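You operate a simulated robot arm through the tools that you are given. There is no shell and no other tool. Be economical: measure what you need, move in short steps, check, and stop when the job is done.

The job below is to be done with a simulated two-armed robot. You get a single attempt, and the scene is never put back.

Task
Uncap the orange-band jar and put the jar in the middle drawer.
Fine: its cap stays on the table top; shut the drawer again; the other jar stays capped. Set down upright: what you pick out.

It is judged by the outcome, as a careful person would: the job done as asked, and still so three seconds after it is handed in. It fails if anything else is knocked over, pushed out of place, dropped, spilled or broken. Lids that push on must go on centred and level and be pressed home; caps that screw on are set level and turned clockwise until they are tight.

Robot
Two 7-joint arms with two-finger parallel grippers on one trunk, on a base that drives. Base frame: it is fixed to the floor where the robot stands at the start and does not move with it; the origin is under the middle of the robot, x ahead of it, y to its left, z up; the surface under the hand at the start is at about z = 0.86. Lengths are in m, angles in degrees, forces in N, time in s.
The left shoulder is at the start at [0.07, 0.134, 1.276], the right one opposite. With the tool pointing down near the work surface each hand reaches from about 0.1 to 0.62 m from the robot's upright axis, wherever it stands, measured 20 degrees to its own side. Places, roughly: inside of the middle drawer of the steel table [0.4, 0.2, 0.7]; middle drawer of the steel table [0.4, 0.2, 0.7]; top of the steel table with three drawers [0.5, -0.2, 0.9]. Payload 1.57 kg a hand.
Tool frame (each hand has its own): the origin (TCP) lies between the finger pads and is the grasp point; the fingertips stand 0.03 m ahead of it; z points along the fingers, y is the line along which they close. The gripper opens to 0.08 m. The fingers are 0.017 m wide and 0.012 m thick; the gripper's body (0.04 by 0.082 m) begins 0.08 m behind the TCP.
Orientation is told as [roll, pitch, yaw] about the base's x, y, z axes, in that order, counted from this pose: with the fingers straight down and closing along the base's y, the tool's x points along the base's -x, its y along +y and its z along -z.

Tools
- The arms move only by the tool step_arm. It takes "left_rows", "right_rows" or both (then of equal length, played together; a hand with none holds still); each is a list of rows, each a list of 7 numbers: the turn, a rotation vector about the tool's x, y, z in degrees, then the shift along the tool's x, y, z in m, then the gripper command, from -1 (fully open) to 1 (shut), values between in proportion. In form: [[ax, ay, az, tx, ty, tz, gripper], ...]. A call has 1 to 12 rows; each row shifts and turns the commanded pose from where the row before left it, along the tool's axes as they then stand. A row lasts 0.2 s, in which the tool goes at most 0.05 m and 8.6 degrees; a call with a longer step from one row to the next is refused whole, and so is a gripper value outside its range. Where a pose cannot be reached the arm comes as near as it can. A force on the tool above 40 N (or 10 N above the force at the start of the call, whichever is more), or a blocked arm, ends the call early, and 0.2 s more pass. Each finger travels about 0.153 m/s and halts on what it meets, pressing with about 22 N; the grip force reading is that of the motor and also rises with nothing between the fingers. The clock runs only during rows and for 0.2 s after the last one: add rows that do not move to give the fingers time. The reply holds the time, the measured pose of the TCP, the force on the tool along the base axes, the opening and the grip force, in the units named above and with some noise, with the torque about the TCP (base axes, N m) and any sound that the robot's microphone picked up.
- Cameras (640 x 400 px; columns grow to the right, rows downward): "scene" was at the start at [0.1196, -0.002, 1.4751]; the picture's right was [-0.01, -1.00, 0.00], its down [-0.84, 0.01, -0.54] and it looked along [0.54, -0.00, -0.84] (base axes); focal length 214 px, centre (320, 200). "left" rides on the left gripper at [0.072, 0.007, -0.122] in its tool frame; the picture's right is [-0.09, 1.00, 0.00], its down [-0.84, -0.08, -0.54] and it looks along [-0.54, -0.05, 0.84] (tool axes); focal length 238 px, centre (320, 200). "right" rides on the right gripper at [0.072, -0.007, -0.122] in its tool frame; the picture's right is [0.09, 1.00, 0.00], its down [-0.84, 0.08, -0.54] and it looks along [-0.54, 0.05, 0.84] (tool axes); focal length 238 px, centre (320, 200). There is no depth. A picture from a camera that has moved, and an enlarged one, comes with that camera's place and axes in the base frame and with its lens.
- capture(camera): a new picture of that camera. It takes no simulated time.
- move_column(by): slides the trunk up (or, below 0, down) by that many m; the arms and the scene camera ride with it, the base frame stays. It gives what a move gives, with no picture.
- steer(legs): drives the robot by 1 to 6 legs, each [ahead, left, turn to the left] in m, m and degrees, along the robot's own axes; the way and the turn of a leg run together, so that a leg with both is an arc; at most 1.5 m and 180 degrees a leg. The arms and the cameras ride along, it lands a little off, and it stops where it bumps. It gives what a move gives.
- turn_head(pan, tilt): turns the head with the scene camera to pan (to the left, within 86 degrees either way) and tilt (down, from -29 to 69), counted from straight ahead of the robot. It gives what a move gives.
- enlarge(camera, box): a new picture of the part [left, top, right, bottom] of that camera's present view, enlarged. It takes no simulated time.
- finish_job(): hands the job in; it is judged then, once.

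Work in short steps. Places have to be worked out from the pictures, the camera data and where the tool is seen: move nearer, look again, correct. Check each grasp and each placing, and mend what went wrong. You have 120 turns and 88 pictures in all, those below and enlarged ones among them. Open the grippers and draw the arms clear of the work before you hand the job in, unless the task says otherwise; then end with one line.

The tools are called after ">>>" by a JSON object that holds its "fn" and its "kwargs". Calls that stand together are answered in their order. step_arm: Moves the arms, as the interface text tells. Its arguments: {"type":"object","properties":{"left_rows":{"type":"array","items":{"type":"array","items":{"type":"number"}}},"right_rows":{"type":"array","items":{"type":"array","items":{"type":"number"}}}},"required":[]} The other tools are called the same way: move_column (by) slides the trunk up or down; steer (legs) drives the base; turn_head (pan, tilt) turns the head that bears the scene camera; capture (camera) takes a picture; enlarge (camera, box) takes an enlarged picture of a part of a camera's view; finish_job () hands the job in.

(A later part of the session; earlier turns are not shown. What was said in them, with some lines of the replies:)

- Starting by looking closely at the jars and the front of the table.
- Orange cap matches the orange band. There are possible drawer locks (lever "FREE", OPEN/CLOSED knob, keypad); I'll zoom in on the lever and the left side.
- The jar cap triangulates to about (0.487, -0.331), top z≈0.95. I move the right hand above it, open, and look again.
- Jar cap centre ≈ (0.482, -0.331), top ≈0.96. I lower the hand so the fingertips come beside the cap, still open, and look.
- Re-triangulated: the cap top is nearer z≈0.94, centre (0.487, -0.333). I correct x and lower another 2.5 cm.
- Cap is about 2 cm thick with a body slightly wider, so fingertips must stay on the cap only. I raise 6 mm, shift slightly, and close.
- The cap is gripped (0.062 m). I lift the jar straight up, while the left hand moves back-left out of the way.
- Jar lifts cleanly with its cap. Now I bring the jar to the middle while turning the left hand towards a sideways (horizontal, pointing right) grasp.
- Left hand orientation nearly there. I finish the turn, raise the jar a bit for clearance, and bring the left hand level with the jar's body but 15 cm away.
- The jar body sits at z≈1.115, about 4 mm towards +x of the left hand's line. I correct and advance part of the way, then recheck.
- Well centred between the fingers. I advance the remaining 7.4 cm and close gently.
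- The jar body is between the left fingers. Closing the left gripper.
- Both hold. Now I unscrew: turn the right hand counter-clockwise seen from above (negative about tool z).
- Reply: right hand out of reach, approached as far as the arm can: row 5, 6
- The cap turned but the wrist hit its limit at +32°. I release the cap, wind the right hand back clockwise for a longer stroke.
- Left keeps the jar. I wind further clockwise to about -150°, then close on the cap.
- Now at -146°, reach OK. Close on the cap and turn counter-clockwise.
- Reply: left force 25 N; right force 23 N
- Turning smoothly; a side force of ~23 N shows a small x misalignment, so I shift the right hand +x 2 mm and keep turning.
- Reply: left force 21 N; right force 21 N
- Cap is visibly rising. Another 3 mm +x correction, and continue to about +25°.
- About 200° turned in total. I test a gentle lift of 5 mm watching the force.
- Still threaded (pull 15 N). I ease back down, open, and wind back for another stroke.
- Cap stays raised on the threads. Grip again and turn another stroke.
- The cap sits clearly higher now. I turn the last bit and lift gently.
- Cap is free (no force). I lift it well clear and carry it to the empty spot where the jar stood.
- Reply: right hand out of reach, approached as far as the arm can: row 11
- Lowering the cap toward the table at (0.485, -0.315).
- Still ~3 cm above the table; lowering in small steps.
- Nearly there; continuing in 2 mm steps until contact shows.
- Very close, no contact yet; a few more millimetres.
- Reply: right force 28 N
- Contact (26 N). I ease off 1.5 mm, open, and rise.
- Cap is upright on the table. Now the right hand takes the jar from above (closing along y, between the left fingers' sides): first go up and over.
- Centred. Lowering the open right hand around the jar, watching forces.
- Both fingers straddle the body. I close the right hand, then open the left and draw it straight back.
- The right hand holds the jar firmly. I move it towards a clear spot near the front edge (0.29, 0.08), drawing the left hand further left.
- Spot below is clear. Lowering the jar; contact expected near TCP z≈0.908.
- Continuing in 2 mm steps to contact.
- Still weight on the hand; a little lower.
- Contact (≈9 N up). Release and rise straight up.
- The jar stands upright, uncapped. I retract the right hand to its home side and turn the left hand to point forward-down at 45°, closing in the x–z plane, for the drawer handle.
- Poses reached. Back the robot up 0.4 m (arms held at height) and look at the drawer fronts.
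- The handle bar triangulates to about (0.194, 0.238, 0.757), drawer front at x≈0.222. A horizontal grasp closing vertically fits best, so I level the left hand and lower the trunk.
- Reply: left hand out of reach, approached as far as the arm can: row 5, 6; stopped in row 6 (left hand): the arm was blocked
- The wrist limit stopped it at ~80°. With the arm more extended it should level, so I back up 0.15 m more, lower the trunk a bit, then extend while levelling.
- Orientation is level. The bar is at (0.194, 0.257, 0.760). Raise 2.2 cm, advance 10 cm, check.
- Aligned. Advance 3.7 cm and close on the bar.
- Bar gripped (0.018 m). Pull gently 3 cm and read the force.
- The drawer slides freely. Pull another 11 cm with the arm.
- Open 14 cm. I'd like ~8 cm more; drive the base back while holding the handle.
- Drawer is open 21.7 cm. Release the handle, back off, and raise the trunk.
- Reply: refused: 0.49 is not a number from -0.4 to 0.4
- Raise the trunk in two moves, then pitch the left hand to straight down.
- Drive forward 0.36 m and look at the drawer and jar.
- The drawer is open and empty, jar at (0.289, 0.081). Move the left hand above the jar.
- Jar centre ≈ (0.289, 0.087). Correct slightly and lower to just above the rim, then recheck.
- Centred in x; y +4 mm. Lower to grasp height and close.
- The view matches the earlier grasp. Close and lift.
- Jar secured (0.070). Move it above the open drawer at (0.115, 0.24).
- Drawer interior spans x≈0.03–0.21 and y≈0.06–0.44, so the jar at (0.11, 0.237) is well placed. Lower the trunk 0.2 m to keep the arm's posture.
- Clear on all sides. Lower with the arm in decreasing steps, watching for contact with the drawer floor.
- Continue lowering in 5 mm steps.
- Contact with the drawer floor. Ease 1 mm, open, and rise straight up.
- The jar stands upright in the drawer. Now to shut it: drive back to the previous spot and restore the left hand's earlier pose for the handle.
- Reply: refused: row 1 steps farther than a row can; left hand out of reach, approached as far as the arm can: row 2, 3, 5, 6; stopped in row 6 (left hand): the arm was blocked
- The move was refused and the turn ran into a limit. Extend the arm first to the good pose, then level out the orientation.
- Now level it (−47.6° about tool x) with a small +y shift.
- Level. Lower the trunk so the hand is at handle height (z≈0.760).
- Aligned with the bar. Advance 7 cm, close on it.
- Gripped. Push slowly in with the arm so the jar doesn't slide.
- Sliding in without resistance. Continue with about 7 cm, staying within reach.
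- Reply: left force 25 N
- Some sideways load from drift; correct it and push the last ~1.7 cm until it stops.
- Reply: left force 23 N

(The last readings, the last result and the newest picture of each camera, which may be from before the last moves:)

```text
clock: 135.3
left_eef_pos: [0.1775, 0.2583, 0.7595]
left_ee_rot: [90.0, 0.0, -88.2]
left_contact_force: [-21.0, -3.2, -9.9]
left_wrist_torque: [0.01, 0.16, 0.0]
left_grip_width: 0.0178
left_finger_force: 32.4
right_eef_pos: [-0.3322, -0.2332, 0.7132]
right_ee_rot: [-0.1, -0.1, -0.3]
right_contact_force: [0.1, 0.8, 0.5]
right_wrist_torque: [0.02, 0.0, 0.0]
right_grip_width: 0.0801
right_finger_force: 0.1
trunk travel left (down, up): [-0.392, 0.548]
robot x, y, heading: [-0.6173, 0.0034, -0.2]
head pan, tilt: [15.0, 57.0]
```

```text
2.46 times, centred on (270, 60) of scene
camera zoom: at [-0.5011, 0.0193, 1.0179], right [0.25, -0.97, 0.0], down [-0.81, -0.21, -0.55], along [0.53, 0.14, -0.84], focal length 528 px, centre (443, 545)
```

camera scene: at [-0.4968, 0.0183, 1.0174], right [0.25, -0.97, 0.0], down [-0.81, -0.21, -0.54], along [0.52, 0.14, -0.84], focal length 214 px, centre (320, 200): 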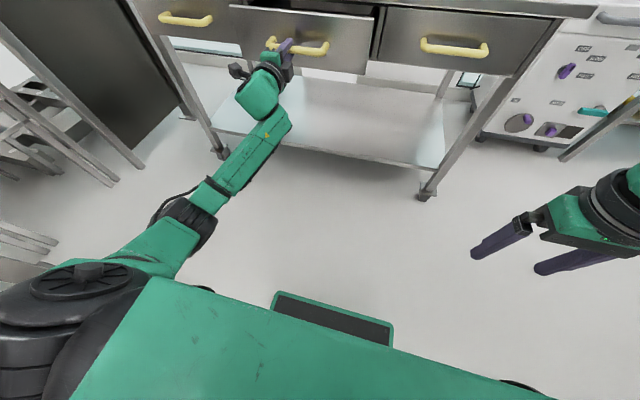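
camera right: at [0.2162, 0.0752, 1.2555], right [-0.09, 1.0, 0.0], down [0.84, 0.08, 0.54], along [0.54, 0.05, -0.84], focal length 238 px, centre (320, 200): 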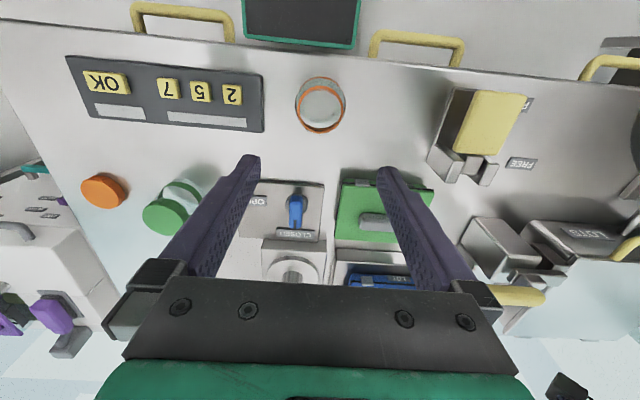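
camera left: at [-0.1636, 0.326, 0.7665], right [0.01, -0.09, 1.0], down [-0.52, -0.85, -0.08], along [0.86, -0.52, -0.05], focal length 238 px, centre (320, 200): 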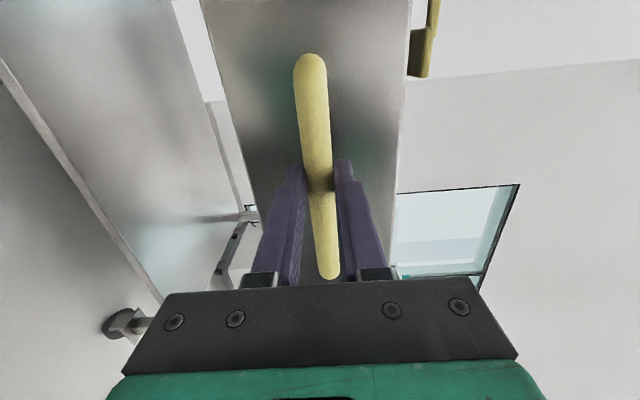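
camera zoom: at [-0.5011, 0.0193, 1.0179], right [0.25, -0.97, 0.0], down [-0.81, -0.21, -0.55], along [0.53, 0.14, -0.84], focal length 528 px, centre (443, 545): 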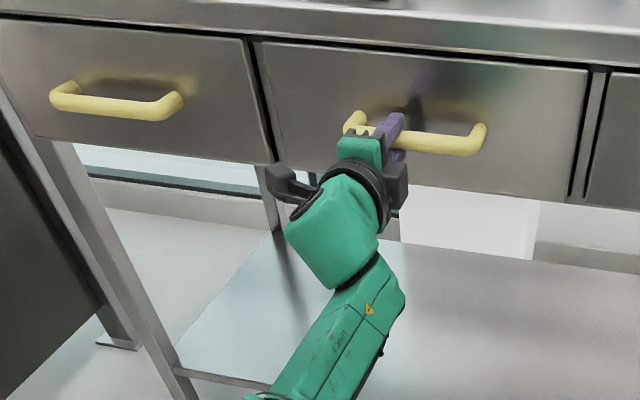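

Fully shut (stop felt at 21 N). Open, and back straight off.

>>> {"fn": "step_arm", "kwargs": {"left_rows": [[0, 0, 0, 0, 0, 0, 0], [0, 0, 0, 0, 0, 0, -0.2], [0, 0, 0, 0, 0, 0, -0.2], [0, 0, 0, 0, 0, -0.03, -0.2], [0, 0, 0, 0, 0, -0.04, -0.2], [0, 0, 0, 0, 0, -0.04, -0.2], [0, 0, 0, 0, 0, -0.04, -0.2], [0, 0, 0, 0, 0, -0.04, -0.2], [0, 0, 0, 0, 0, -0.04, -1], [0, 0, 0, 0, 0, 0, -1]]}}

>>> {"fn": "move_column", "kwargs": {"by": 0.4}}

>>> {"fn": "turn_head", "kwargs": {"pan": 10, "tilt": 42}}

>>> {"fn": "capture", "kwargs": {"camera": "scene"}}

```text
clock: 137.5
left_eef_pos: [-0.0489, 0.2501, 0.7592]
left_ee_rot: [90.0, 0.1, -88.4]
left_contact_force: [0.8, -0.6, -0.1]
left_wrist_torque: [-0.01, 0.02, 0.02]
left_grip_width: 0.0799
left_finger_force: 0.0
right_eef_pos: [-0.3313, -0.233, 0.7117]
right_ee_rot: [0.0, -0.1, -0.5]
right_contact_force: [0.0, -0.9, 0.4]
right_wrist_torque: [0.0, 0.01, -0.02]
right_grip_width: 0.08
right_finger_force: 0.1
trunk travel left (down, up): [-0.392, 0.548]
robot x, y, heading: [-0.6154, 0.0043, -0.3]
head pan, tilt: [15.0, 57.0]
```

```text
clock: 141.3
left_eef_pos: [-0.0483, 0.2497, 1.1599]
left_ee_rot: [90.0, 0.1, -88.4]
left_contact_force: [-0.4, 0.5, 0.7]
left_wrist_torque: [0.0, 0.02, -0.02]
left_grip_width: 0.0798
left_finger_force: 0.0
right_eef_pos: [-0.33, -0.2319, 1.1123]
right_ee_rot: [0.0, 0.0, -0.4]
right_contact_force: [-0.9, 0.2, -0.9]
right_wrist_torque: [0.0, -0.02, 0.01]
right_grip_width: 0.0801
right_finger_force: 0.1
trunk travel left (down, up): [-0.792, 0.148]
robot x, y, heading: [-0.6177, 0.0021, -0.4]
head pan, tilt: [15.0, 57.0]
```

```text
clock: 142.1
left_eef_pos: [-0.0508, 0.2508, 1.1611]
left_ee_rot: [89.9, 0.1, -88.4]
left_contact_force: [0.3, -0.1, -0.3]
left_wrist_torque: [0.02, -0.02, -0.01]
left_grip_width: 0.0798
left_finger_force: 0.0
right_eef_pos: [-0.3302, -0.2326, 1.1125]
right_ee_rot: [-0.1, -0.1, -0.4]
right_contact_force: [0.1, -0.1, 0.1]
right_wrist_torque: [-0.01, -0.01, 0.03]
right_grip_width: 0.0802
right_finger_force: 0.0
trunk travel left (down, up): [-0.792, 0.148]
robot x, y, heading: [-0.6177, 0.0023, -0.4]
head pan, tilt: [10.0, 42.0]
```

```text
12 pictures are left
camera scene: at [-0.4846, 0.0153, 1.4379], right [0.17, -0.99, 0.0], down [-0.66, -0.11, -0.74], along [0.73, 0.12, -0.67], focal length 214 px, centre (320, 200)
```

scene: 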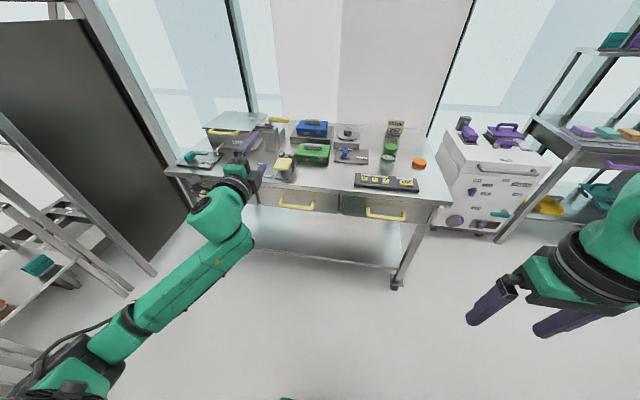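

>>> {"fn": "enlarge", "kwargs": {"camera": "scene", "box": [160, 100, 460, 270]}}

```text
2.13 times, centred on (310, 185) of scene
camera zoom: at [-0.4846, 0.0153, 1.4379], right [0.17, -0.99, 0.0], down [-0.66, -0.11, -0.74], along [0.73, 0.12, -0.67], focal length 458 px, centre (341, 232)
```

zoom: 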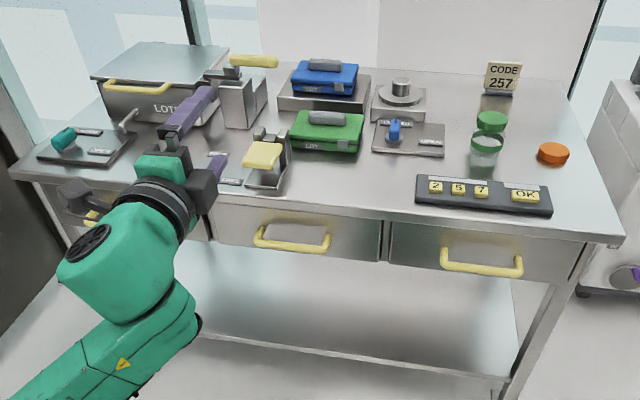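

The middle drawer is shut, the orange cap is on the table, the green jar is still capped and nothing else has moved. Both hands are open and clear, so I hand in.

>>> {"fn": "finish_job", "kwargs": {}}

```text
The job is handed in.
```

The orange-band jar is uncapped and standing upright in the closed middle drawer; its cap is on the table top and the green jar is still capped.
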